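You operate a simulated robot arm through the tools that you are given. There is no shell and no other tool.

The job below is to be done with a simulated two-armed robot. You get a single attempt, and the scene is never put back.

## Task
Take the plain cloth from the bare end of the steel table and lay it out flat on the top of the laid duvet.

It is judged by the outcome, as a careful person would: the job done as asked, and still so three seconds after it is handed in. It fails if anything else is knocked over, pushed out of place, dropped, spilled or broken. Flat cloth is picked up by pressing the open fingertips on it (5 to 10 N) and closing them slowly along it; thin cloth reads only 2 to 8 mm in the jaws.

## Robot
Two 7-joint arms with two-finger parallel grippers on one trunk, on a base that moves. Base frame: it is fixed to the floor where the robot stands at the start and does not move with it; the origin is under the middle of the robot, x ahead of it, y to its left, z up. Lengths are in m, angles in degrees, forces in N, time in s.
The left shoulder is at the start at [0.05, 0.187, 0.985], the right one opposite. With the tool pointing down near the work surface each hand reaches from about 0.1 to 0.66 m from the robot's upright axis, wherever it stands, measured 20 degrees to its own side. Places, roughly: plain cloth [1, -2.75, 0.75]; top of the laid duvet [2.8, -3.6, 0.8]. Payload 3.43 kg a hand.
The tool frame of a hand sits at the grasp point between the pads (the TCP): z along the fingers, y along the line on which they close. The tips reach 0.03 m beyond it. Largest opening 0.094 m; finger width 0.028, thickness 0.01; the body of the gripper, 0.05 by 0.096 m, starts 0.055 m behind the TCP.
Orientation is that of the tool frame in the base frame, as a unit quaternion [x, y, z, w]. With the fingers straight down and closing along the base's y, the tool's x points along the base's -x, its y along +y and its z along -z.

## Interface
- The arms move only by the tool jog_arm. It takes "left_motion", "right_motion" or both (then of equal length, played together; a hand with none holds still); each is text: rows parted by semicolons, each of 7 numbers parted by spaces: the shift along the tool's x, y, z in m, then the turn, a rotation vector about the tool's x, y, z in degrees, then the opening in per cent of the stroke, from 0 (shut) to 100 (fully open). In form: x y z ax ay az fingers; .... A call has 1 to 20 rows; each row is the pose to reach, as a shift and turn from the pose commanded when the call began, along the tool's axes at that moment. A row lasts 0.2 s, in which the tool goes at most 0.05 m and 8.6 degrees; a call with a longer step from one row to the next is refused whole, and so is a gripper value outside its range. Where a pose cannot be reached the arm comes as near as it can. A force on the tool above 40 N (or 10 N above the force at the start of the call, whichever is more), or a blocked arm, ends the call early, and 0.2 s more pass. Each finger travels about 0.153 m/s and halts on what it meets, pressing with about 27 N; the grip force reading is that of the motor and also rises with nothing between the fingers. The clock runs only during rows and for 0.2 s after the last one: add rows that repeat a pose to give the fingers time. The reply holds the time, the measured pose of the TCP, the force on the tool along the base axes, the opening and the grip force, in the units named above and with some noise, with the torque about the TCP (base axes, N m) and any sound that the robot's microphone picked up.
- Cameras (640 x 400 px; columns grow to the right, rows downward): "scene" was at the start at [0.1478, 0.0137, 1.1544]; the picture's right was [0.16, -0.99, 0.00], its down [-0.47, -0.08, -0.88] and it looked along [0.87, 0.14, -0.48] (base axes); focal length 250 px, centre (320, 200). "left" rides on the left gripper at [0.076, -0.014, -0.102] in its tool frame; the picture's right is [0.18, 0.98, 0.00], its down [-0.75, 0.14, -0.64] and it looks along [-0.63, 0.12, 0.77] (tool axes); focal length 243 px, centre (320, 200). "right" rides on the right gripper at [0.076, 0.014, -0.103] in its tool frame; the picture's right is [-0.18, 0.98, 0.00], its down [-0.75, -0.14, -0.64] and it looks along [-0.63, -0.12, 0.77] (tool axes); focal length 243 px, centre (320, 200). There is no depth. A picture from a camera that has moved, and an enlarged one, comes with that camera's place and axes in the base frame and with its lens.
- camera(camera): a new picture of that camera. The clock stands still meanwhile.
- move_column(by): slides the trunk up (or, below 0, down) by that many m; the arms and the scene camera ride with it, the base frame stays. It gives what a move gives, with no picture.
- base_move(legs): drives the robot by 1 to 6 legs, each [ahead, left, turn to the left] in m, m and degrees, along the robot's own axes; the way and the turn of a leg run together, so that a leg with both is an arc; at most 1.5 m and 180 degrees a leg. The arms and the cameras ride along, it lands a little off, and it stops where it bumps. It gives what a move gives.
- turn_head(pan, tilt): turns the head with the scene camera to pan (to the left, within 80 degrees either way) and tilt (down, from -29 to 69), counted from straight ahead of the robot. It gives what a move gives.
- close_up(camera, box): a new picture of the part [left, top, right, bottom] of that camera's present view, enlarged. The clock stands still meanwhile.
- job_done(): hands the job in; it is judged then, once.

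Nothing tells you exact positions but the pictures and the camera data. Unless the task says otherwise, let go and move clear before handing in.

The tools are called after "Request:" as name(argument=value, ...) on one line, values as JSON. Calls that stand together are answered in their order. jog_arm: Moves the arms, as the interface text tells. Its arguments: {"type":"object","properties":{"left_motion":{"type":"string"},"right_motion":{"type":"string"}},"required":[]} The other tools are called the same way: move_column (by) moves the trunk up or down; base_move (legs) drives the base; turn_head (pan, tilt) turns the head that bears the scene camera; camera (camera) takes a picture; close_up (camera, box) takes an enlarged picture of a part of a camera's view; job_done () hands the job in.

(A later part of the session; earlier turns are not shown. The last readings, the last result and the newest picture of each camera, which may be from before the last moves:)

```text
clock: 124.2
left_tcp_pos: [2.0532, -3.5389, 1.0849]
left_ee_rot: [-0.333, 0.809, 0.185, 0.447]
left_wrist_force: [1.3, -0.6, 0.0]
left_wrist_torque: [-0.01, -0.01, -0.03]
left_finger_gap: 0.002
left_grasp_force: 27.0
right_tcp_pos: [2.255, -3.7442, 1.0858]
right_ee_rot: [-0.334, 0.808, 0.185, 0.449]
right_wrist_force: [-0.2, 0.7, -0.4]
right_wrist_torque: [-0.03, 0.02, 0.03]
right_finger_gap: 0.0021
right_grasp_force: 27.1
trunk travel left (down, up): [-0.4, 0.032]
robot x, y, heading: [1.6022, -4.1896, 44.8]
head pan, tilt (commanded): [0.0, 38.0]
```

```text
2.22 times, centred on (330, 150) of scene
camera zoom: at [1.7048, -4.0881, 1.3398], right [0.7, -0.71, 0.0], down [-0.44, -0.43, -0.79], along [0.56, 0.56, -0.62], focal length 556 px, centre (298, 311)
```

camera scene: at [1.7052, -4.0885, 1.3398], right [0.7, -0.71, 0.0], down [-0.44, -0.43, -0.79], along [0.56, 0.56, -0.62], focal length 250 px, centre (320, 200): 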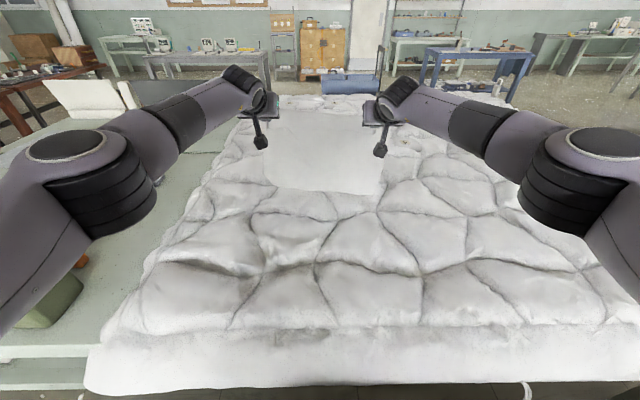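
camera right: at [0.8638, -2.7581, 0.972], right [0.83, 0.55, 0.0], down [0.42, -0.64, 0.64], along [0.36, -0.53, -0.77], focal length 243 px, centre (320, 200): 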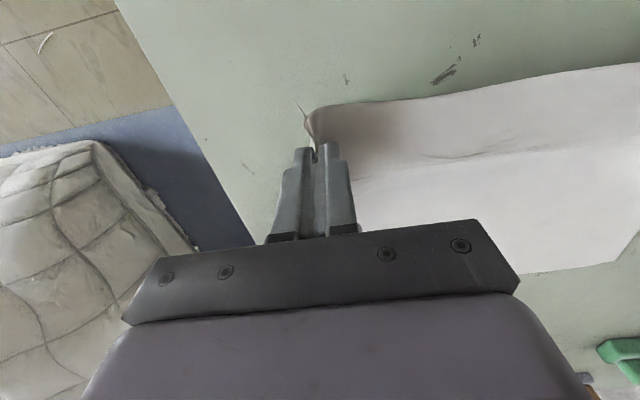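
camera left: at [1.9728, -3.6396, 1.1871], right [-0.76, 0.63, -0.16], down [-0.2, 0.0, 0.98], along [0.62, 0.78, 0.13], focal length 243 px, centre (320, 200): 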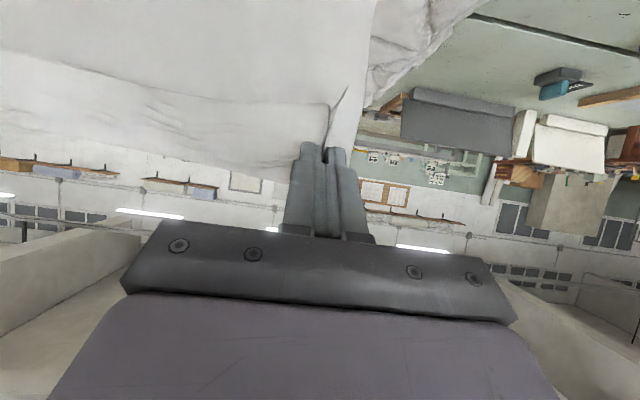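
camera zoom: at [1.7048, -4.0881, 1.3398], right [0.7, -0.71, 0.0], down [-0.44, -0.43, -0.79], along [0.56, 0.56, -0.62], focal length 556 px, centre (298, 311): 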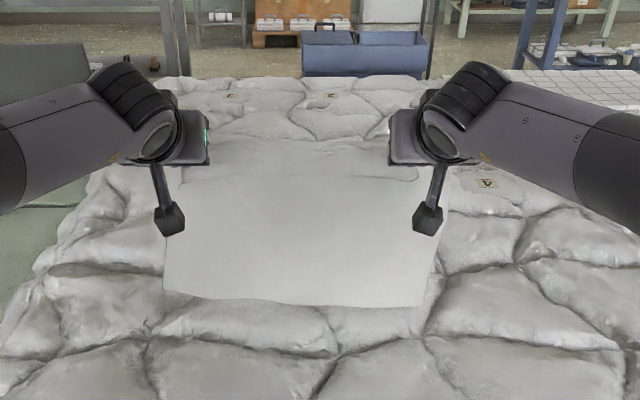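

Request:
jog_arm(left_motion="0.0085 0 0.0053 0 0 0 0; 0.017 0 0.0106 0 0 0 0; 0.017 0 0.0106 0 0 0 0", right_motion="0.0085 0 0.0053 0 0 0 0; 0.017 0 0.0106 0 0 0 0; 0.017 0 0.0106 0 0 0 0")

Request:
close_up(camera="scene", box=[200, 60, 460, 240])

```text
clock: 125.0
left_tcp_pos: [2.054, -3.5409, 1.0648]
left_ee_rot: [-0.333, 0.809, 0.185, 0.447]
left_wrist_force: [0.3, 0.3, 0.1]
left_wrist_torque: [0.0, 0.0, -0.04]
left_finger_gap: 0.0023
left_grasp_force: 27.0
right_tcp_pos: [2.255, -3.7443, 1.0655]
right_ee_rot: [-0.334, 0.808, 0.185, 0.448]
right_wrist_force: [-0.7, 1.5, 0.1]
right_wrist_torque: [0.01, 0.01, -0.03]
right_finger_gap: 0.0022
right_grasp_force: 26.6
trunk travel left (down, up): [-0.4, 0.032]
robot x, y, heading: [1.6033, -4.1895, 44.8]
head pan, tilt (commanded): [0.0, 38.0]
```

```text
2.22 times, centred on (330, 150) of scene
camera zoom: at [1.7048, -4.088, 1.3398], right [0.7, -0.71, 0.0], down [-0.44, -0.43, -0.79], along [0.56, 0.56, -0.62], focal length 556 px, centre (298, 311)
```

zoom: 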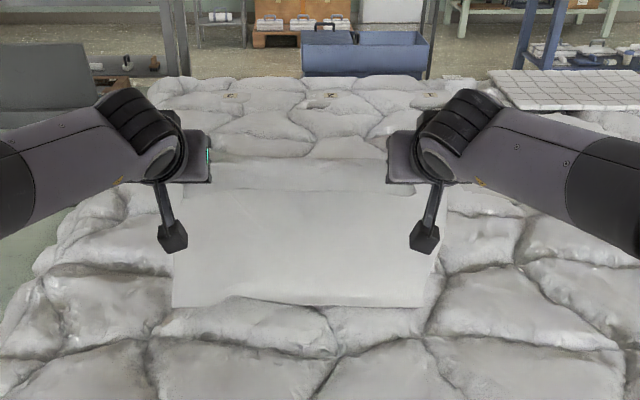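

The free edge now seems to rest on the duvet. I'll zoom in tightly on the lower edge to see which way it lies before laying.

Request:
close_up(camera="scene", box=[255, 150, 335, 200])

Request:
close_up(camera="scene", box=[325, 150, 405, 200])

Request:
camera(camera="right")

```text
8.00 times, centred on (295, 175) of scene
camera zoom: at [1.7048, -4.088, 1.3398], right [0.7, -0.71, 0.0], down [-0.44, -0.43, -0.79], along [0.56, 0.56, -0.62], focal length 2000 px, centre (520, 400)
```

zoom: 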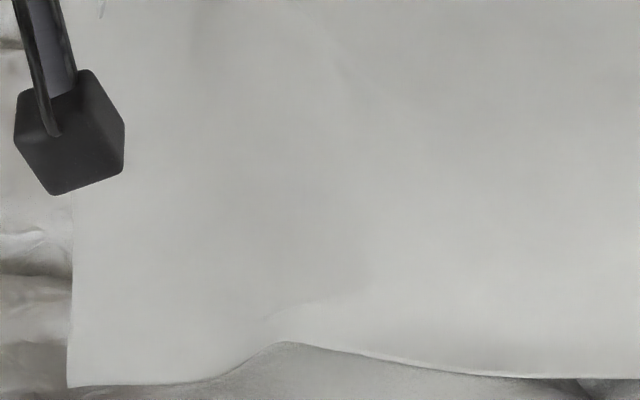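

```text
8.00 times, centred on (365, 175) of scene
camera zoom: at [1.7048, -4.088, 1.3398], right [0.7, -0.71, 0.0], down [-0.44, -0.43, -0.79], along [0.56, 0.56, -0.62], focal length 2000 px, centre (-40, 400)
```

zoom: 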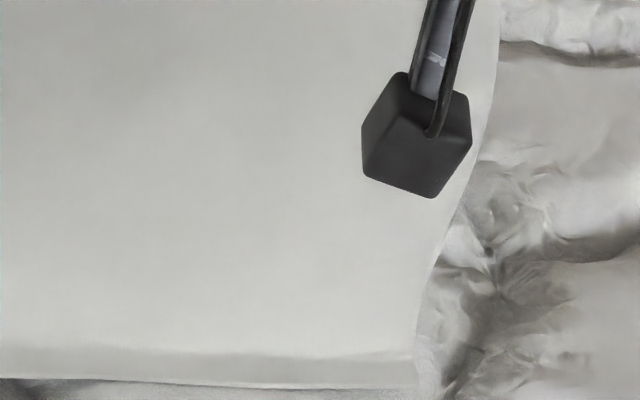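

```text
taken
camera right: at [2.156, -3.8228, 1.0543], right [-0.62, 0.77, 0.16], down [0.0, -0.2, 0.98], along [0.78, 0.61, 0.13], focal length 243 px, centre (320, 200)
```

right: 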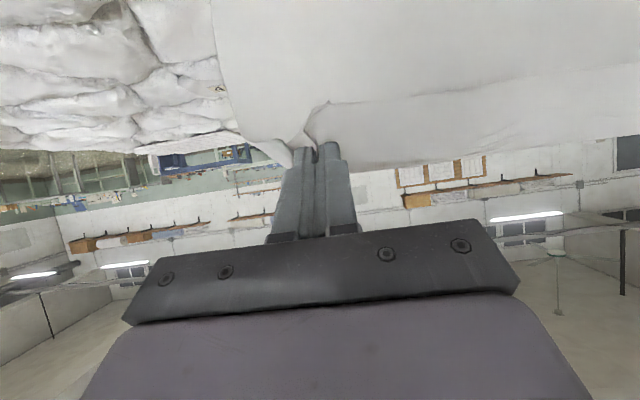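

The lower edge now rests on the duvet and appears to bend away from me (forward), which is what I want. I'll pull the hands back and down along a slow diagonal, untilting the fingers as I go, doing the first half and then checking.

Request:
jog_arm(left_motion="0.0032 0 -0.0051 0 1.2 0 0; 0.0064 0 -0.0102 0 2.4 0 0; 0.0121 0 -0.0137 0 3.6 0 0; 0.0178 0 -0.0172 0 4.8 0 0; 0.0272 0 -0.0208 0 6 0 0; 0.0365 0 -0.0244 0 7.2 0 0; 0.0467 0 -0.0275 0 8.4 0 0; 0.0568 0 -0.0305 0 9.6 0 0; 0.067 0 -0.0336 0 10.8 0 0; 0.0772 0 -0.0367 0 12 0 0; 0.0874 0 -0.0398 0 13.2 0 0; 0.0975 0 -0.0428 0 14.4 0 0; 0.1081 0 -0.0456 0 15.6 0 0; 0.1187 0 -0.0484 0 16.8 0 0; 0.1187 0 -0.0484 0 16.8 0 0", right_motion="0.0032 0 -0.0051 0 1.2 0 0; 0.0064 0 -0.0102 0 2.4 0 0; 0.0121 0 -0.0137 0 3.6 0 0; 0.0178 0 -0.0172 0 4.8 0 0; 0.0272 0 -0.0208 0 6 0 0; 0.0365 0 -0.0244 0 7.2 0 0; 0.0467 0 -0.0275 0 8.4 0 0; 0.0568 0 -0.0305 0 9.6 0 0; 0.067 0 -0.0336 0 10.8 0 0; 0.0772 0 -0.0367 0 12 0 0; 0.0874 0 -0.0398 0 13.2 0 0; 0.0975 0 -0.0428 0 14.4 0 0; 0.1081 0 -0.0456 0 15.6 0 0; 0.1187 0 -0.0484 0 16.8 0 0; 0.1187 0 -0.0484 0 16.8 0 0")

Request:
camera(camera="scene")

Request:
close_up(camera="scene", box=[220, 80, 440, 230])

```text
clock: 128.2
left_tcp_pos: [1.9777, -3.6129, 0.9907]
left_ee_rot: [-0.356, 0.866, 0.135, 0.324]
left_wrist_force: [0.6, -0.6, -0.1]
left_wrist_torque: [0.0, -0.04, -0.04]
left_finger_gap: 0.0022
left_grasp_force: 26.6
right_tcp_pos: [2.182, -3.8182, 0.9898]
right_ee_rot: [-0.357, 0.865, 0.134, 0.326]
right_wrist_force: [-1.5, 2.2, -0.5]
right_wrist_torque: [-0.01, 0.01, 0.04]
right_finger_gap: 0.0022
right_grasp_force: 26.7
trunk travel left (down, up): [-0.4, 0.032]
robot x, y, heading: [1.6027, -4.1878, 44.6]
head pan, tilt (commanded): [0.0, 38.0]
```

```text
taken
camera scene: at [1.7049, -4.088, 1.3397], right [0.7, -0.71, 0.0], down [-0.44, -0.43, -0.79], along [0.56, 0.56, -0.62], focal length 250 px, centre (320, 200)
```

scene: 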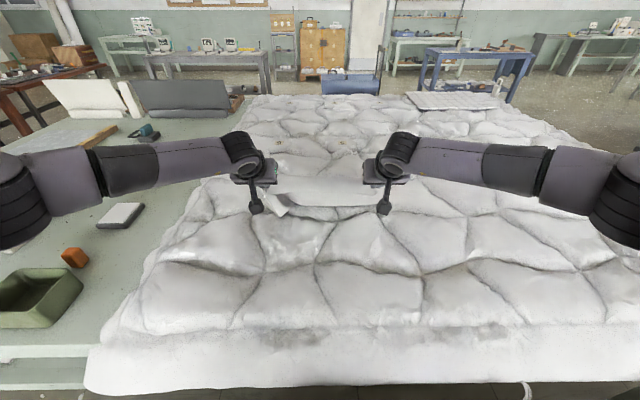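

```text
2.67 times, centred on (330, 155) of scene
camera zoom: at [1.7049, -4.088, 1.3397], right [0.7, -0.71, 0.0], down [-0.44, -0.43, -0.79], along [0.56, 0.56, -0.62], focal length 667 px, centre (293, 320)
```

zoom: 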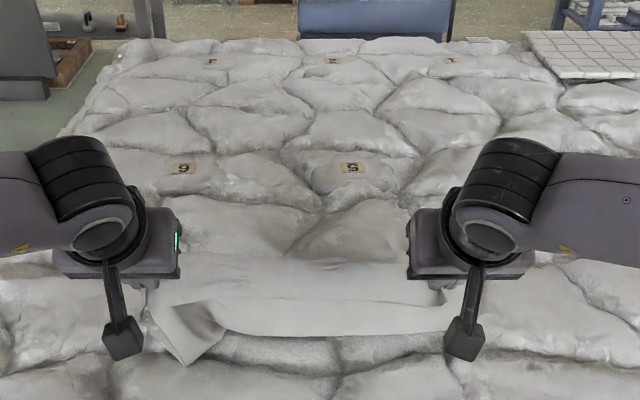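

The hands are halfway, and the sheet in front hides what lies beyond it. I'll look with the wrist cameras to see how the free part lies.

Request:
camera(camera="left")

Request:
camera(camera="right")

Request:
close_up(camera="scene", box=[250, 150, 410, 250])

```text
taken
camera left: at [1.8989, -3.7106, 1.0186], right [-0.79, 0.6, -0.12], down [0.0, 0.2, 0.98], along [0.61, 0.77, -0.16], focal length 243 px, centre (320, 200)
```

left: 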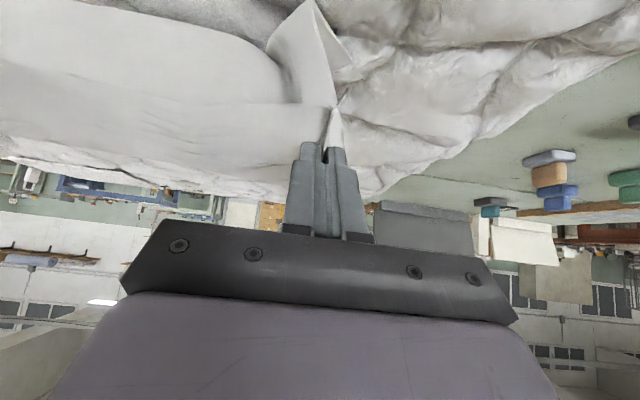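

```text
taken
camera right: at [2.0844, -3.8949, 1.0165], right [-0.59, 0.8, 0.12], down [0.2, 0.0, 0.98], along [0.78, 0.61, -0.16], focal length 243 px, centre (320, 200)
```

right: 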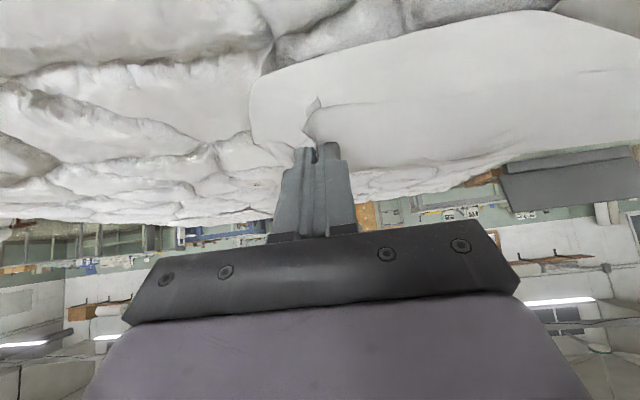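

```text
4.00 times, centred on (330, 200) of scene
camera zoom: at [1.7049, -4.088, 1.3397], right [0.7, -0.71, 0.0], down [-0.44, -0.43, -0.79], along [0.56, 0.56, -0.62], focal length 1000 px, centre (280, 200)
```

zoom: 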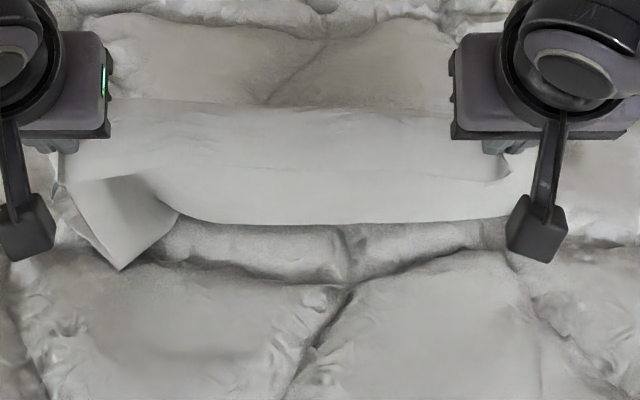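

The middle and right of the free edge lie forward as wanted, but the left free corner has curled back toward me. I'll lift the sheet free again by reversing the path, then redo the touch-down while moving backward so the whole edge trails.

Request:
jog_arm(left_motion="-0.0187 0 -0.0056 0 -1.7 0 0; -0.0373 0 -0.0113 0 -3.4 0 0; -0.056 0 -0.0169 0 -5 0 0; -0.0747 0 -0.0226 0 -6.7 0 0; -0.0934 0 -0.0282 0 -8.4 0 0; -0.112 0 -0.0338 0 -10 0 0; -0.1307 0 -0.0395 0 -11.8 0 0; -0.1494 0 -0.0451 0 -13.4 0 0; -0.168 0 -0.0508 0 -15 0 0; -0.1867 0 -0.0564 0 -16.8 0 0; -0.1867 0 -0.0564 0 -16.8 0 0; -0.1867 0 -0.0564 0 -16.8 0 0; -0.1867 0 -0.0564 0 -16.8 0 0", right_motion="-0.0187 0 -0.0056 0 -1.7 0 0; -0.0373 0 -0.0113 0 -3.4 0 0; -0.056 0 -0.0169 0 -5 0 0; -0.0747 0 -0.0226 0 -6.7 0 0; -0.0934 0 -0.0282 0 -8.4 0 0; -0.112 0 -0.0338 0 -10 0 0; -0.1307 0 -0.0395 0 -11.8 0 0; -0.1494 0 -0.0451 0 -13.4 0 0; -0.168 0 -0.0508 0 -15 0 0; -0.1867 0 -0.0564 0 -16.8 0 0; -0.1867 0 -0.0564 0 -16.8 0 0; -0.1867 0 -0.0564 0 -16.8 0 0; -0.1867 0 -0.0564 0 -16.8 0 0")

Request:
camera(camera="scene")

Request:
close_up(camera="scene", box=[220, 70, 440, 220])

```text
clock: 131.1
left_tcp_pos: [2.0527, -3.5428, 1.1565]
left_ee_rot: [-0.332, 0.809, 0.184, 0.448]
left_wrist_force: [0.3, -0.4, -0.3]
left_wrist_torque: [0.0, 0.0, -0.05]
left_finger_gap: 0.0024
left_grasp_force: 26.8
right_tcp_pos: [2.2557, -3.7451, 1.1567]
right_ee_rot: [-0.333, 0.809, 0.185, 0.448]
right_wrist_force: [-0.3, 0.0, 0.7]
right_wrist_torque: [0.0, 0.06, -0.03]
right_finger_gap: 0.0026
right_grasp_force: 27.2
trunk travel left (down, up): [-0.4, 0.032]
robot x, y, heading: [1.6016, -4.1926, 44.8]
head pan, tilt (commanded): [0.0, 38.0]
```

```text
taken
camera scene: at [1.7049, -4.088, 1.3397], right [0.7, -0.71, 0.0], down [-0.44, -0.43, -0.79], along [0.56, 0.56, -0.62], focal length 250 px, centre (320, 200)
```

scene: 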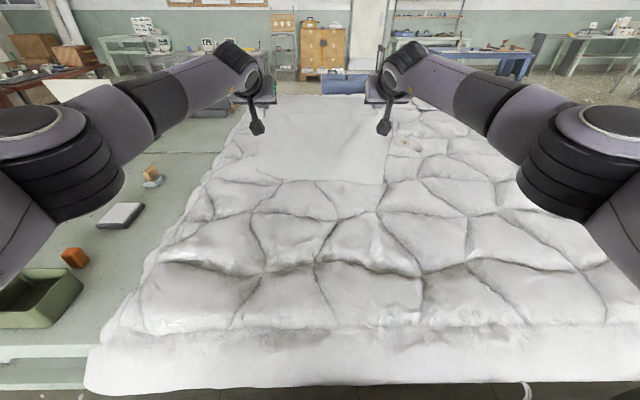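

```text
2.67 times, centred on (330, 145) of scene
camera zoom: at [1.7049, -4.088, 1.3397], right [0.7, -0.71, 0.0], down [-0.44, -0.43, -0.79], along [0.56, 0.56, -0.62], focal length 667 px, centre (293, 347)
```

zoom: 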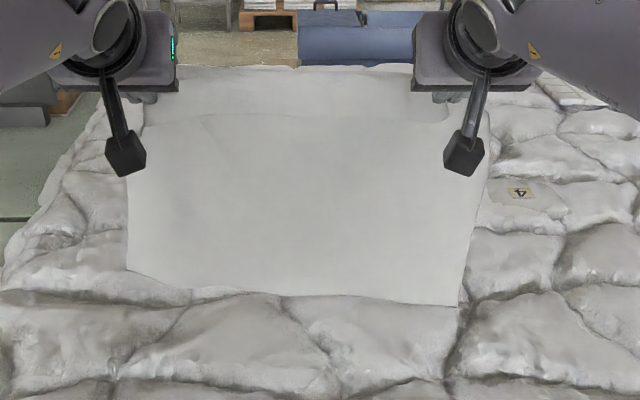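

The sheet hangs free again, though its lower left corner looks higher or further forward than the right one. I'll wait two seconds for any swing to settle and look again.

Request:
jog_arm(left_motion="0 0 0 0 0 0 0; 0 0 0 0 0 0 0; 0 0 0 0 0 0 0; 0 0 0 0 0 0 0; 0 0 0 0 0 0 0; 0 0 0 0 0 0 0; 0 0 0 0 0 0 0; 0 0 0 0 0 0 0; 0 0 0 0 0 0 0; 0 0 0 0 0 0 0", right_motion="0 0 0 0 0 0 0; 0 0 0 0 0 0 0; 0 0 0 0 0 0 0; 0 0 0 0 0 0 0; 0 0 0 0 0 0 0; 0 0 0 0 0 0 0; 0 0 0 0 0 0 0; 0 0 0 0 0 0 0; 0 0 0 0 0 0 0; 0 0 0 0 0 0 0")

Request:
close_up(camera="scene", box=[220, 70, 440, 220])

Request:
camera(camera="left")

Request:
camera(camera="right")

```text
clock: 133.2
left_tcp_pos: [2.0522, -3.5411, 1.1569]
left_ee_rot: [-0.332, 0.81, 0.184, 0.447]
left_wrist_force: [0.1, -0.5, -0.4]
left_wrist_torque: [-0.02, 0.0, -0.05]
left_finger_gap: 0.0022
left_grasp_force: 27.6
right_tcp_pos: [2.256, -3.746, 1.1572]
right_ee_rot: [-0.333, 0.809, 0.185, 0.448]
right_wrist_force: [-1.1, 0.9, -0.2]
right_wrist_torque: [0.04, -0.01, 0.01]
right_finger_gap: 0.0024
right_grasp_force: 27.3
trunk travel left (down, up): [-0.4, 0.032]
robot x, y, heading: [1.6007, -4.1847, 45.0]
head pan, tilt (commanded): [0.0, 38.0]
```

```text
2.67 times, centred on (330, 145) of scene
camera zoom: at [1.7049, -4.088, 1.3397], right [0.7, -0.71, 0.0], down [-0.44, -0.43, -0.79], along [0.56, 0.56, -0.62], focal length 667 px, centre (293, 347)
```

zoom: 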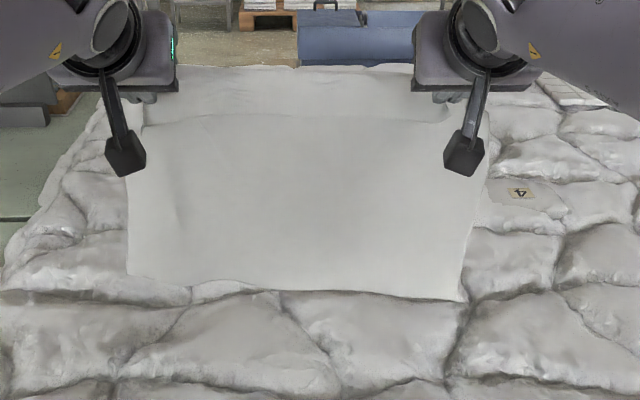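

```text
taken
camera left: at [1.9714, -3.6402, 1.1473], right [-0.76, 0.63, -0.15], down [-0.2, 0.0, 0.98], along [0.62, 0.78, 0.13], focal length 243 px, centre (320, 200)
```

left: 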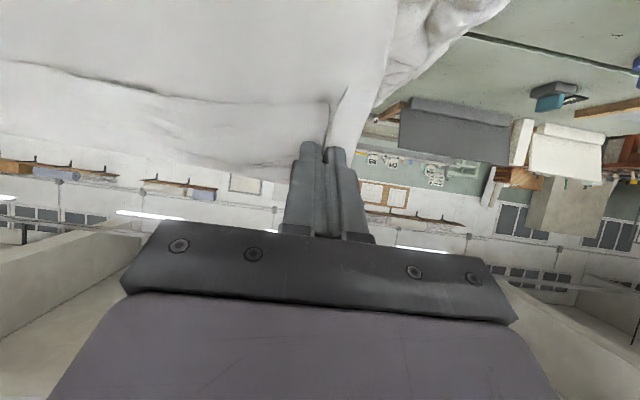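

```text
taken
camera right: at [2.1567, -3.8236, 1.1464], right [-0.62, 0.77, 0.16], down [0.0, -0.2, 0.98], along [0.78, 0.61, 0.13], focal length 243 px, centre (320, 200)
```

right: 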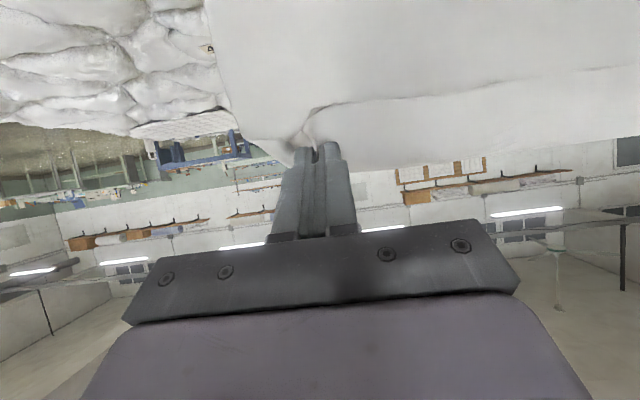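

The sheet has settled; its lower edge may actually be resting on the duvet ahead of the hands. I'll raise the hands 4 cm to test whether it hangs free.

Request:
jog_arm(left_motion="-0.017 0 -0.0106 0 0 0 0; -0.0339 0 -0.0212 0 0 0 0; -0.0339 0 -0.0212 0 0 0 0; -0.0339 0 -0.0212 0 0 0 0; -0.0339 0 -0.0212 0 0 0 0; -0.0339 0 -0.0212 0 0 0 0", right_motion="-0.017 0 -0.0106 0 0 0 0; -0.0339 0 -0.0212 0 0 0 0; -0.0339 0 -0.0212 0 0 0 0; -0.0339 0 -0.0212 0 0 0 0; -0.0339 0 -0.0212 0 0 0 0; -0.0339 0 -0.0212 0 0 0 0")

Request:
close_up(camera="scene", box=[220, 70, 440, 220])

```text
clock: 134.7
left_tcp_pos: [2.0502, -3.5391, 1.1965]
left_ee_rot: [-0.332, 0.809, 0.185, 0.448]
left_wrist_force: [1.2, -1.9, 0.2]
left_wrist_torque: [-0.01, -0.03, -0.11]
left_finger_gap: 0.0024
left_grasp_force: 27.0
right_tcp_pos: [2.2533, -3.7464, 1.1984]
right_ee_rot: [-0.333, 0.809, 0.185, 0.448]
right_wrist_force: [-1.7, -0.2, -0.7]
right_wrist_torque: [-0.02, 0.01, 0.08]
right_finger_gap: 0.0021
right_grasp_force: 27.8
trunk travel left (down, up): [-0.4, 0.032]
robot x, y, heading: [1.6001, -4.19, 44.6]
head pan, tilt (commanded): [0.0, 38.0]
```

```text
2.67 times, centred on (330, 145) of scene
camera zoom: at [1.7049, -4.088, 1.3397], right [0.7, -0.71, 0.0], down [-0.44, -0.43, -0.79], along [0.56, 0.56, -0.62], focal length 667 px, centre (293, 347)
```

zoom: 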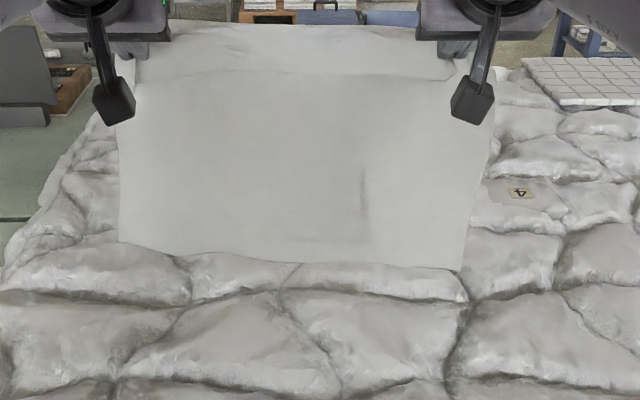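

It hangs free, with the sheet's plane some 8 cm ahead of the grips, and first touch should come at hand height ≈1.13. I'll lower to just above that, let it settle, then start a continuous back-and-down sweep so the edge trails forward.

Request:
jog_arm(left_motion="0.0085 0 0.0053 0 0 0 0; 0.017 0 0.0106 0 0 0 0; 0.0254 0 0.0159 0 0 0 0; 0.0339 0 0.0212 0 0 0 0; 0.0339 0 0.0212 0 0 0 0; 0.0339 0 0.0212 0 0 0 0; 0.0339 0 0.0212 0 0 0 0; 0.0339 0 0.0212 0 0 0 0; 0.0339 0 0.0212 0 0 0 0", right_motion="0.0085 0 0.0053 0 0 0 0; 0.017 0 0.0106 0 0 0 0; 0.0254 0 0.0159 0 0 0 0; 0.0254 0 0.0159 0 0 0 0; 0.0254 0 0.0159 0 0 0 0; 0.0254 0 0.0159 0 0 0 0; 0.0254 0 0.0159 0 0 0 0; 0.0254 0 0.0159 0 0 0 0; 0.0254 0 0.0159 0 0 0 0")

Request:
close_up(camera="scene", box=[220, 70, 440, 220])

```text
clock: 136.7
left_tcp_pos: [2.0504, -3.5415, 1.1562]
left_ee_rot: [-0.332, 0.81, 0.185, 0.447]
left_wrist_force: [-0.1, -1.6, -0.3]
left_wrist_torque: [-0.05, -0.03, -0.02]
left_finger_gap: 0.0025
left_grasp_force: 27.3
right_tcp_pos: [2.255, -3.7437, 1.1668]
right_ee_rot: [-0.333, 0.808, 0.185, 0.449]
right_wrist_force: [-0.1, 0.8, -1.0]
right_wrist_torque: [0.05, 0.01, 0.0]
right_finger_gap: 0.0022
right_grasp_force: 27.3
trunk travel left (down, up): [-0.4, 0.032]
robot x, y, heading: [1.6016, -4.1875, 44.9]
head pan, tilt (commanded): [0.0, 38.0]
```

```text
2.67 times, centred on (330, 145) of scene
camera zoom: at [1.7049, -4.088, 1.3397], right [0.7, -0.71, 0.0], down [-0.44, -0.43, -0.79], along [0.56, 0.56, -0.62], focal length 667 px, centre (293, 347)
```

zoom: 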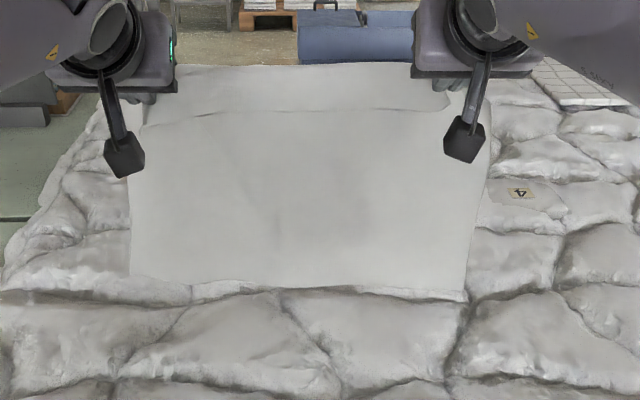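

The lower edge is right at the duvet's surface. Now the slow sweep back and down, first half.

Request:
jog_arm(left_motion="0.0095 0 -0.0058 0 1 0 0; 0.0199 0 -0.0112 0 2 0 0; 0.0312 0 -0.0159 0 3 0 0; 0.0432 0 -0.0201 0 4.5 0 0; 0.0562 0 -0.0238 0 6 0 0; 0.07 0 -0.027 0 7.5 0 0; 0.0846 0 -0.0297 0 9 0 0; 0.0992 0 -0.0323 0 10.5 0 0; 0.1147 0 -0.0344 0 12 0 0; 0.1302 0 -0.0366 0 13.5 0 0; 0.1456 0 -0.0387 0 15 0 0; 0.1611 0 -0.0408 0 16.5 0 0; 0.1611 0 -0.0408 0 16.5 0 0", right_motion="0.0095 0 -0.0058 0 1 0 0; 0.0199 0 -0.0112 0 2 0 0; 0.0312 0 -0.0159 0 3 0 0; 0.0432 0 -0.0201 0 4.5 0 0; 0.0562 0 -0.0238 0 6 0 0; 0.07 0 -0.027 0 7.5 0 0; 0.0846 0 -0.0297 0 9 0 0; 0.0992 0 -0.0323 0 10.5 0 0; 0.1147 0 -0.0344 0 12 0 0; 0.1302 0 -0.0366 0 13.5 0 0; 0.1456 0 -0.0387 0 15 0 0; 0.1611 0 -0.0408 0 16.5 0 0; 0.1611 0 -0.0408 0 16.5 0 0")

Request:
camera(camera="scene")

Request:
close_up(camera="scene", box=[220, 90, 440, 240])

Request:
camera(camera="left")

Request:
camera(camera="right")

```text
clock: 139.4
left_tcp_pos: [1.9658, -3.6247, 1.0424]
left_ee_rot: [-0.356, 0.866, 0.134, 0.326]
left_wrist_force: [1.6, -1.9, 0.3]
left_wrist_torque: [-0.03, 0.0, -0.11]
left_finger_gap: 0.0027
left_grasp_force: 26.7
right_tcp_pos: [2.1711, -3.8314, 1.0506]
right_ee_rot: [-0.357, 0.865, 0.135, 0.327]
right_wrist_force: [-2.1, 1.2, -0.1]
right_wrist_torque: [0.02, 0.04, 0.07]
right_finger_gap: 0.0023
right_grasp_force: 27.1
trunk travel left (down, up): [-0.4, 0.032]
robot x, y, heading: [1.6015, -4.1883, 44.9]
head pan, tilt (commanded): [0.0, 38.0]
```

```text
taken
camera scene: at [1.7048, -4.088, 1.3398], right [0.7, -0.71, 0.0], down [-0.44, -0.43, -0.79], along [0.56, 0.56, -0.62], focal length 250 px, centre (320, 200)
```

scene: 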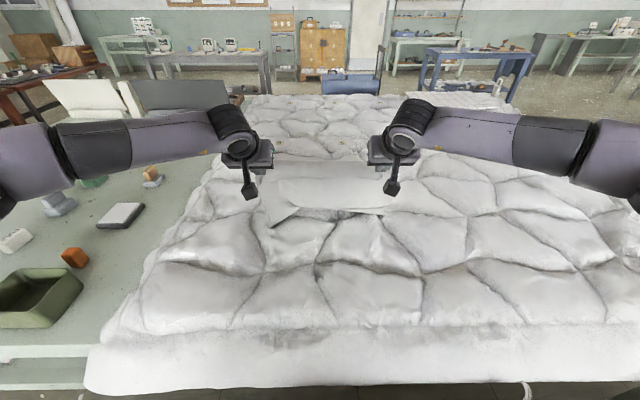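

```text
2.67 times, centred on (330, 165) of scene
camera zoom: at [1.7048, -4.088, 1.3398], right [0.7, -0.71, 0.0], down [-0.44, -0.43, -0.79], along [0.56, 0.56, -0.62], focal length 667 px, centre (293, 293)
```

zoom: 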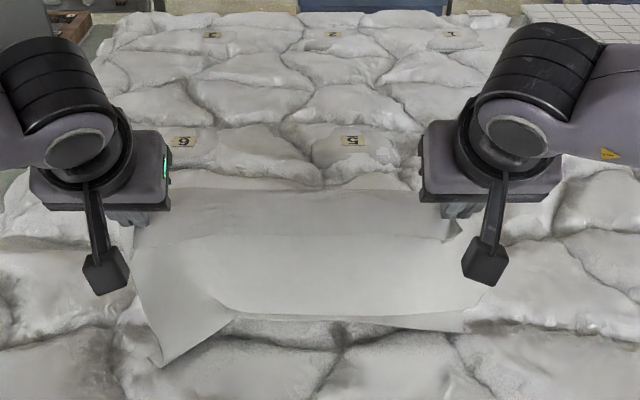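

```text
taken
camera left: at [1.8862, -3.723, 1.0698], right [-0.79, 0.6, -0.12], down [0.0, 0.2, 0.98], along [0.61, 0.77, -0.16], focal length 243 px, centre (320, 200)
```

left: 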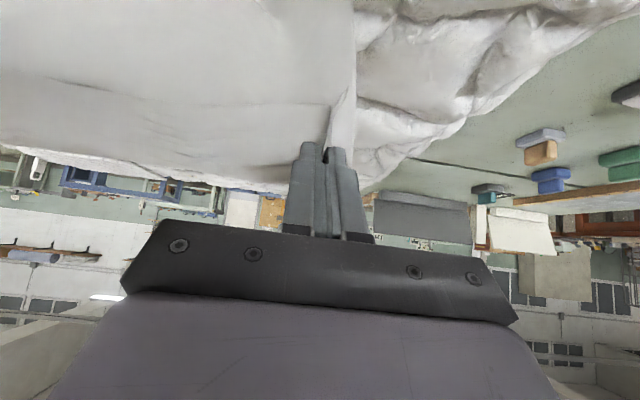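

```text
taken
camera right: at [2.0725, -3.908, 1.0765], right [-0.6, 0.79, 0.12], down [0.2, 0.0, 0.98], along [0.78, 0.61, -0.16], focal length 243 px, centre (320, 200)
```

right: 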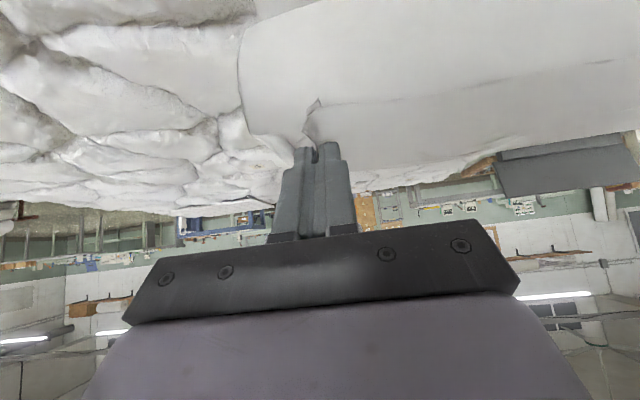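

The sheet's middle trails properly, but the left free corner again hangs straight down: the cloth is rotated about 4.5° in the grips, so its left corner sits higher. I'll lift it free again and set the left hand about 3 cm lower than the right so both corners touch together.

Request:
jog_arm(left_motion="-0.0193 0 -0.0037 0 -1.65 0 0; -0.0385 0 -0.0073 0 -3.3 0 0; -0.0578 0 -0.011 0 -5 0 0; -0.0771 0 -0.0146 0 -6.6 0 0; -0.0964 0 -0.0183 0 -8.3 0 0; -0.1156 0 -0.0219 0 -9.9 0 0; -0.1349 0 -0.0256 0 -11.6 0 0; -0.1542 0 -0.0292 0 -13.2 0 0; -0.1734 0 -0.0329 0 -14.9 0 0; -0.1927 0 -0.0365 0 -16.5 0 0; -0.1927 0 -0.0365 0 -16.5 0 0; -0.1927 0 -0.0365 0 -16.5 0 0; -0.1927 0 -0.0365 0 -16.5 0 0; -0.1927 0 -0.0365 0 -16.5 0 0", right_motion="-0.0193 0 -0.0037 0 -1.65 0 0; -0.0385 0 -0.0073 0 -3.3 0 0; -0.0578 0 -0.011 0 -5 0 0; -0.0771 0 -0.0146 0 -6.6 0 0; -0.0964 0 -0.0183 0 -8.3 0 0; -0.1156 0 -0.0219 0 -9.9 0 0; -0.1349 0 -0.0256 0 -11.6 0 0; -0.1542 0 -0.0292 0 -13.2 0 0; -0.1734 0 -0.0329 0 -14.9 0 0; -0.1927 0 -0.0365 0 -16.5 0 0; -0.1927 0 -0.0365 0 -16.5 0 0; -0.1927 0 -0.0365 0 -16.5 0 0; -0.1927 0 -0.0365 0 -16.5 0 0; -0.1927 0 -0.0365 0 -16.5 0 0")

Request:
close_up(camera="scene", box=[220, 70, 440, 220])

```text
clock: 142.4
left_tcp_pos: [2.0492, -3.5402, 1.1955]
left_ee_rot: [-0.332, 0.809, 0.184, 0.448]
left_wrist_force: [1.8, -2.2, -0.5]
left_wrist_torque: [-0.04, 0.0, -0.1]
left_finger_gap: 0.0023
left_grasp_force: 27.0
right_tcp_pos: [2.2558, -3.7444, 1.2044]
right_ee_rot: [-0.334, 0.808, 0.186, 0.448]
right_wrist_force: [-1.7, 0.7, -0.3]
right_wrist_torque: [0.01, 0.01, 0.06]
right_finger_gap: 0.0023
right_grasp_force: 26.9
trunk travel left (down, up): [-0.4, 0.032]
robot x, y, heading: [1.6, -4.19, 44.5]
head pan, tilt (commanded): [0.0, 38.0]
```

```text
2.67 times, centred on (330, 145) of scene
camera zoom: at [1.7049, -4.088, 1.3397], right [0.7, -0.71, 0.0], down [-0.44, -0.43, -0.79], along [0.56, 0.56, -0.62], focal length 667 px, centre (293, 347)
```

zoom: 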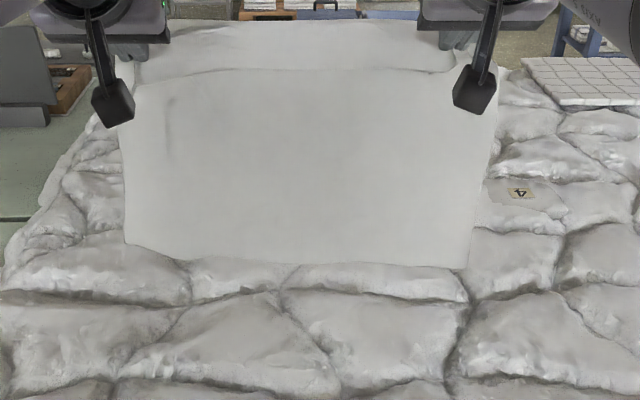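

Request:
jog_arm(left_motion="0.0125 0 0.0078 0 0 0 0; 0.0249 0 0.0156 0 0 0 0; 0.0374 0 0.0234 0 0 0 0; 0.0498 0 0.0312 0 0 0 0; 0.0623 0 0.039 0 0 0 0; 0.0623 0 0.039 0 0 0 0; 0.0623 0 0.039 0 0 0 0; 0.0623 0 0.039 0 0 0 0; 0.0623 0 0.039 0 0 0 0; 0.0623 0 0.039 0 0 0 0", right_motion="0.0066 0 0.0041 0 0 0 0; 0.0132 0 0.0083 0 0 0 0; 0.0199 0 0.0124 0 0 0 0; 0.0265 0 0.0166 0 0 0 0; 0.0331 0 0.0207 0 0 0 0; 0.0331 0 0.0207 0 0 0 0; 0.0331 0 0.0207 0 0 0 0; 0.0331 0 0.0207 0 0 0 0; 0.0331 0 0.0207 0 0 0 0; 0.0331 0 0.0207 0 0 0 0")

Request:
close_up(camera="scene", box=[220, 70, 440, 220])

```text
clock: 144.7
left_tcp_pos: [2.0502, -3.5388, 1.124]
left_ee_rot: [-0.332, 0.81, 0.184, 0.448]
left_wrist_force: [5.2, -4.9, 1.6]
left_wrist_torque: [-0.05, -0.07, -0.18]
left_finger_gap: 0.0021
left_grasp_force: 27.2
right_tcp_pos: [2.2538, -3.7456, 1.1672]
right_ee_rot: [-0.334, 0.808, 0.185, 0.448]
right_wrist_force: [-5.0, 4.5, -1.2]
right_wrist_torque: [-0.01, 0.06, 0.16]
right_finger_gap: 0.0023
right_grasp_force: 27.1
trunk travel left (down, up): [-0.4, 0.032]
robot x, y, heading: [1.6029, -4.1862, 44.6]
head pan, tilt (commanded): [0.0, 38.0]
```

```text
2.67 times, centred on (330, 145) of scene
camera zoom: at [1.7049, -4.088, 1.3397], right [0.7, -0.71, 0.0], down [-0.44, -0.43, -0.79], along [0.56, 0.56, -0.62], focal length 667 px, centre (293, 347)
```

zoom: 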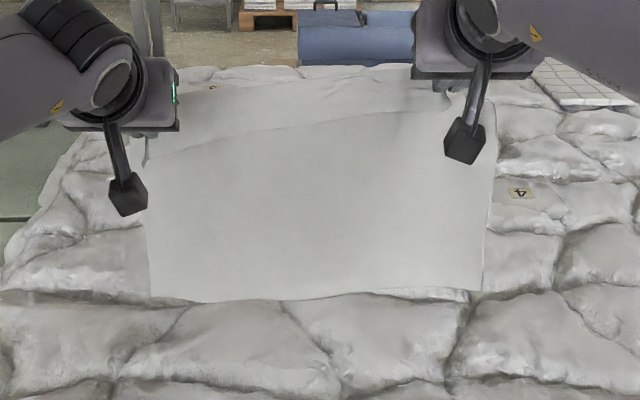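

Both lower corners are now level at the duvet's surface, with a little tension between the hands. I'll ease the hands together by 6 mm and start the backward sweep, checking after the first part.

Request:
jog_arm(left_motion="0.0049 -0.001 -0.004 0 0.6 0 0; 0.0098 -0.003 -0.0081 0 1.2 0 0; 0.015 -0.003 -0.0118 0 1.8 0 0; 0.0203 -0.003 -0.0156 0 2.4 0 0; 0.0265 -0.003 -0.0188 0 3.2 0 0; 0.0327 -0.003 -0.022 0 4 0 0; 0.0396 -0.003 -0.0247 0 5 0 0; 0.0466 -0.003 -0.0274 0 6 0 0; 0.054 -0.003 -0.0298 0 7 0 0; 0.0615 -0.003 -0.0323 0 8 0 0; 0.0694 -0.003 -0.0345 0 9 0 0; 0.0772 -0.003 -0.0367 0 10 0 0; 0.0772 -0.003 -0.0367 0 10 0 0", right_motion="0.0075 0.001 -0.003 0 0.6 0 0; 0.015 0.003 -0.006 0 1.2 0 0; 0.0218 0.003 -0.0076 0 1.8 0 0; 0.0271 0.003 -0.0114 0 2.4 0 0; 0.0333 0.003 -0.0146 0 3.2 0 0; 0.0395 0.003 -0.0178 0 4 0 0; 0.0464 0.003 -0.0205 0 5 0 0; 0.0534 0.003 -0.0232 0 6 0 0; 0.0608 0.003 -0.0256 0 7 0 0; 0.0683 0.003 -0.0281 0 8 0 0; 0.0762 0.003 -0.0303 0 9 0 0; 0.084 0.003 -0.0325 0 10 0 0; 0.084 0.003 -0.0325 0 10 0 0")

Request:
close_up(camera="scene", box=[220, 80, 440, 230])

Request:
camera(camera="left")

Request:
camera(camera="right")

```text
clock: 147.4
left_tcp_pos: [2.0031, -3.5926, 1.0776]
left_ee_rot: [-0.348, 0.845, 0.156, 0.375]
left_wrist_force: [0.4, -0.2, 0.1]
left_wrist_torque: [-0.04, -0.01, -0.03]
left_finger_gap: 0.0021
left_grasp_force: 26.9
right_tcp_pos: [2.2014, -3.7944, 1.1135]
right_ee_rot: [-0.349, 0.844, 0.156, 0.375]
right_wrist_force: [0.5, 0.0, 0.0]
right_wrist_torque: [0.04, 0.0, 0.0]
right_finger_gap: 0.0021
right_grasp_force: 27.0
trunk travel left (down, up): [-0.4, 0.032]
robot x, y, heading: [1.6017, -4.1892, 44.6]
head pan, tilt (commanded): [0.0, 38.0]
```

```text
2.67 times, centred on (330, 155) of scene
camera zoom: at [1.7049, -4.088, 1.3397], right [0.7, -0.71, 0.0], down [-0.44, -0.43, -0.79], along [0.56, 0.56, -0.62], focal length 667 px, centre (293, 320)
```

zoom: 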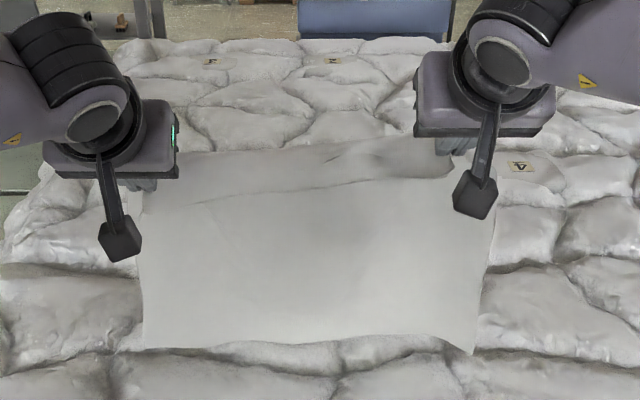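

```text
taken
camera left: at [1.9216, -3.6924, 1.0902], right [-0.78, 0.61, -0.14], down [-0.08, 0.12, 0.99], along [0.62, 0.78, -0.05], focal length 243 px, centre (320, 200)
```

left: 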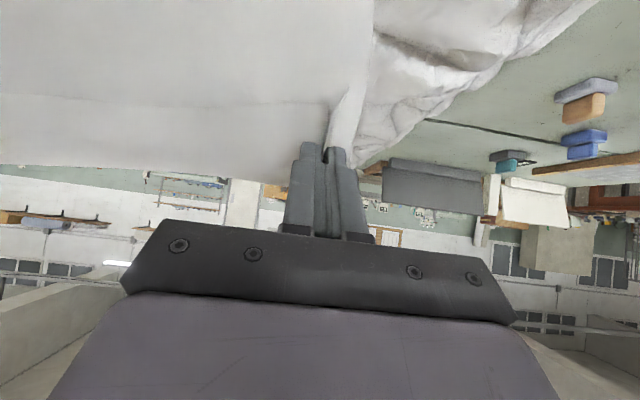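

```text
taken
camera right: at [2.1024, -3.872, 1.1244], right [-0.61, 0.78, 0.14], down [0.12, -0.08, 0.99], along [0.79, 0.62, -0.04], focal length 243 px, centre (320, 200)
```

right: 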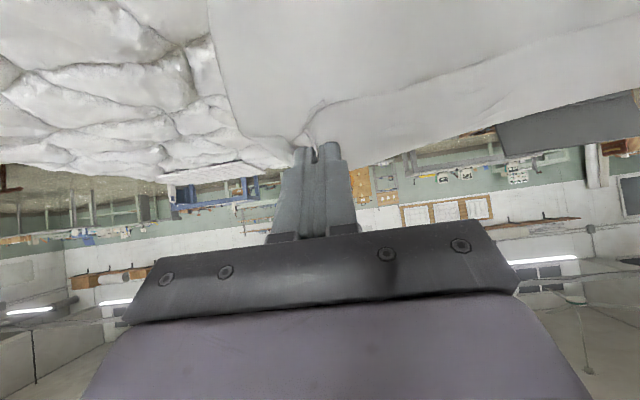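

Both corners are now level, but the edge only grazed and slid back with the hands, costing reach. I'll lift slightly, stretch forward again, and let it settle so I can land the edge with a bit more cloth on the duvet.

Request:
jog_arm(left_motion="-0.0149 0 -0.0134 0 0 0 0; -0.0297 0 -0.0268 0 0 0 0; -0.0431 0 -0.0179 0 -2 0 0; -0.0565 0 -0.009 0 -4 0 0; -0.07 0 0 0 -6 0 0; -0.0834 0 0.0089 0 -8 0 0; -0.0968 0 0.0179 0 -10 0 0; -0.0968 0 0.0179 0 -10 0 0; -0.0968 0 0.0179 0 -10 0 0; -0.0968 0 0.0179 0 -10 0 0; -0.0968 0 0.0179 0 -10 0 0; -0.0968 0 0.0179 0 -10 0 0; -0.0968 0 0.0179 0 -10 0 0", right_motion="-0.0149 0 -0.0134 0 0 0 0; -0.0297 0 -0.0268 0 0 0 0; -0.0431 0 -0.0179 0 -2 0 0; -0.0565 0 -0.009 0 -4 0 0; -0.07 0 0 0 -6 0 0; -0.0834 0 0.0089 0 -8 0 0; -0.0968 0 0.0179 0 -10 0 0; -0.0968 0 0.0179 0 -10 0 0; -0.0968 0 0.0179 0 -10 0 0; -0.0968 0 0.0179 0 -10 0 0; -0.0968 0 0.0179 0 -10 0 0; -0.0968 0 0.0179 0 -10 0 0; -0.0968 0 0.0179 0 -10 0 0")

Request:
close_up(camera="scene", box=[220, 70, 440, 220])

```text
clock: 150.2
left_tcp_pos: [2.0588, -3.5389, 1.1377]
left_ee_rot: [-0.332, 0.809, 0.185, 0.448]
left_wrist_force: [0.5, 0.5, -0.4]
left_wrist_torque: [-0.01, 0.0, -0.03]
left_finger_gap: 0.0025
left_grasp_force: 27.4
right_tcp_pos: [2.257, -3.7402, 1.1741]
right_ee_rot: [-0.333, 0.809, 0.185, 0.448]
right_wrist_force: [-0.2, 0.7, 0.6]
right_wrist_torque: [-0.01, -0.01, 0.0]
right_finger_gap: 0.0024
right_grasp_force: 27.2
trunk travel left (down, up): [-0.4, 0.032]
robot x, y, heading: [1.6041, -4.1896, 44.6]
head pan, tilt (commanded): [0.0, 38.0]
```

```text
2.67 times, centred on (330, 145) of scene
camera zoom: at [1.7049, -4.088, 1.3397], right [0.7, -0.71, 0.0], down [-0.44, -0.43, -0.79], along [0.56, 0.56, -0.62], focal length 667 px, centre (293, 347)
```

zoom: 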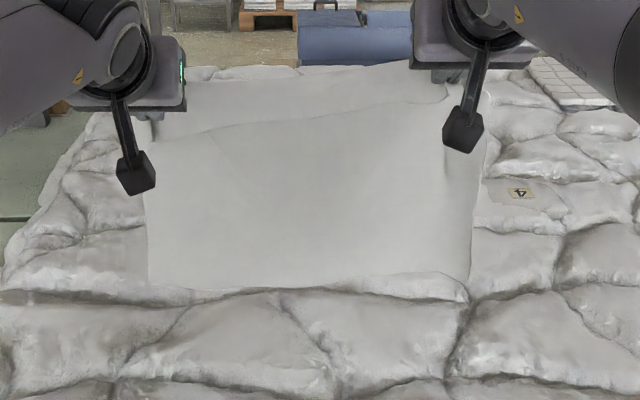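

Level and extended again. Now I'll lower 4 cm vertically and check that the edge lies forward along its whole length.

Request:
jog_arm(left_motion="0.0085 0 0.0053 0 0 0 0; 0.017 0 0.0106 0 0 0 0; 0.0254 0 0.0159 0 0 0 0; 0.0339 0 0.0212 0 0 0 0; 0.0339 0 0.0212 0 0 0 0; 0.0339 0 0.0212 0 0 0 0", right_motion="0.0085 0 0.0053 0 0 0 0; 0.017 0 0.0106 0 0 0 0; 0.0254 0 0.0159 0 0 0 0; 0.0339 0 0.0212 0 0 0 0; 0.0339 0 0.0212 0 0 0 0; 0.0339 0 0.0212 0 0 0 0")

Request:
close_up(camera="scene", box=[220, 80, 440, 230])

Request:
jog_arm(left_motion="0.0085 0 0.0053 0 0 0 0; 0.017 0 0.0106 0 0 0 0; 0.0254 0 0.0159 0 0 0 0; 0.0254 0 0.0159 0 0 0 0; 0.0254 0 0.0159 0 0 0 0", right_motion="0.0085 0 0.0053 0 0 0 0; 0.017 0 0.0106 0 0 0 0; 0.0254 0 0.0159 0 0 0 0; 0.0254 0 0.0159 0 0 0 0; 0.0254 0 0.0159 0 0 0 0")

Request:
close_up(camera="scene", box=[220, 80, 440, 230])

```text
clock: 151.7
left_tcp_pos: [2.0589, -3.5373, 1.0984]
left_ee_rot: [-0.333, 0.809, 0.184, 0.447]
left_wrist_force: [0.3, -0.1, -0.7]
left_wrist_torque: [0.01, 0.01, -0.02]
left_finger_gap: 0.0021
left_grasp_force: 26.8
right_tcp_pos: [2.2575, -3.7398, 1.1349]
right_ee_rot: [-0.333, 0.809, 0.185, 0.448]
right_wrist_force: [-1.0, 0.5, -1.0]
right_wrist_torque: [-0.03, 0.02, -0.02]
right_finger_gap: 0.0021
right_grasp_force: 27.2
trunk travel left (down, up): [-0.4, 0.032]
robot x, y, heading: [1.6062, -4.1906, 44.8]
head pan, tilt (commanded): [0.0, 38.0]
```

```text
2.67 times, centred on (330, 155) of scene
camera zoom: at [1.7049, -4.0879, 1.3397], right [0.7, -0.71, 0.0], down [-0.44, -0.43, -0.79], along [0.56, 0.56, -0.62], focal length 667 px, centre (293, 320)
```

zoom: 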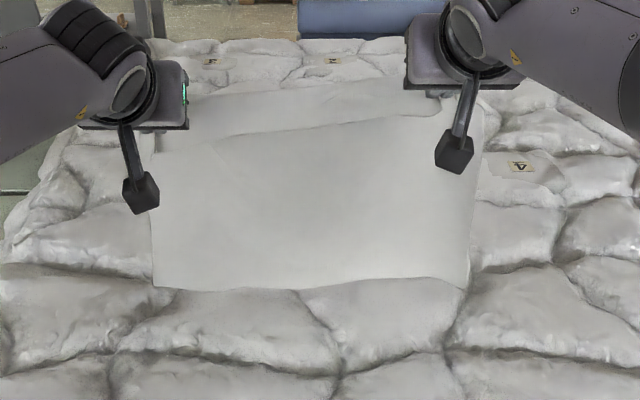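

```text
clock: 152.8
left_tcp_pos: [2.0577, -3.5405, 1.0678]
left_ee_rot: [-0.333, 0.809, 0.185, 0.448]
left_wrist_force: [-0.4, -0.3, 0.7]
left_wrist_torque: [-0.02, -0.01, -0.01]
left_finger_gap: 0.0021
left_grasp_force: 26.9
right_tcp_pos: [2.2577, -3.7399, 1.1037]
right_ee_rot: [-0.333, 0.809, 0.184, 0.448]
right_wrist_force: [-0.7, 0.6, 0.5]
right_wrist_torque: [-0.01, 0.0, -0.03]
right_finger_gap: 0.0024
right_grasp_force: 26.7
trunk travel left (down, up): [-0.4, 0.032]
robot x, y, heading: [1.6013, -4.1865, 44.7]
head pan, tilt (commanded): [0.0, 38.0]
```

```text
2.67 times, centred on (330, 155) of scene
camera zoom: at [1.7049, -4.0879, 1.3397], right [0.7, -0.71, 0.0], down [-0.44, -0.43, -0.79], along [0.56, 0.56, -0.62], focal length 667 px, centre (293, 320)
```

zoom: 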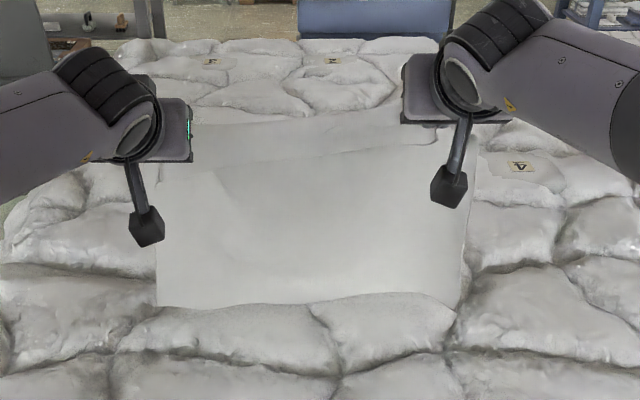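

Request:
jog_arm(left_motion="0.0085 0 0.0053 0 0 0 0; 0.017 0 0.0106 0 0 0 0; 0.017 0 0.0106 0 0 0 0; 0.017 0 0.0106 0 0 0 0", right_motion="0.0085 0 0.0053 0 0 0 0; 0.017 0 0.0106 0 0 0 0; 0.0254 0 0.0159 0 0 0 0; 0.0254 0 0.0159 0 0 0 0")

Request:
close_up(camera="scene", box=[255, 160, 335, 210])

Request:
close_up(camera="scene", box=[325, 160, 405, 210])

```text
clock: 153.8
left_tcp_pos: [2.0567, -3.5403, 1.0461]
left_ee_rot: [-0.333, 0.809, 0.185, 0.447]
left_wrist_force: [-0.6, 0.8, -0.4]
left_wrist_torque: [0.0, -0.02, -0.01]
left_finger_gap: 0.0022
left_grasp_force: 27.2
right_tcp_pos: [2.2573, -3.7391, 1.0726]
right_ee_rot: [-0.334, 0.809, 0.185, 0.448]
right_wrist_force: [1.0, -0.3, -0.3]
right_wrist_torque: [0.0, -0.01, -0.01]
right_finger_gap: 0.0023
right_grasp_force: 27.2
trunk travel left (down, up): [-0.4, 0.032]
robot x, y, heading: [1.6031, -4.1892, 44.8]
head pan, tilt (commanded): [0.0, 38.0]
```

```text
8.00 times, centred on (295, 185) of scene
camera zoom: at [1.7048, -4.088, 1.3398], right [0.7, -0.71, 0.0], down [-0.44, -0.43, -0.79], along [0.56, 0.56, -0.62], focal length 2000 px, centre (520, 320)
```

zoom: 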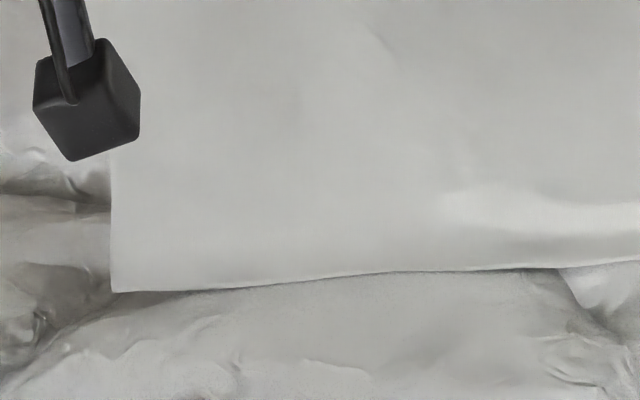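

```text
8.00 times, centred on (365, 185) of scene
camera zoom: at [1.7048, -4.088, 1.3398], right [0.7, -0.71, 0.0], down [-0.44, -0.43, -0.79], along [0.56, 0.56, -0.62], focal length 2000 px, centre (-40, 320)
```

zoom: 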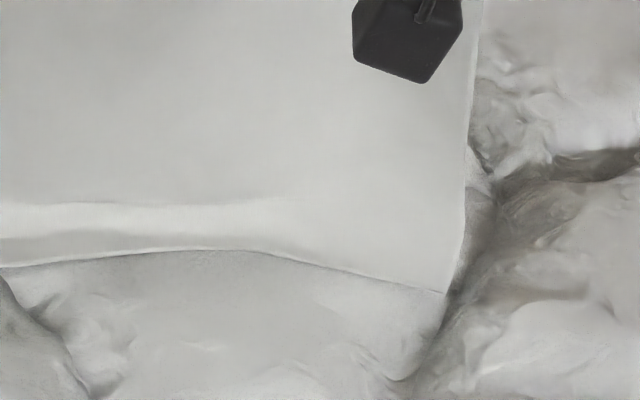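

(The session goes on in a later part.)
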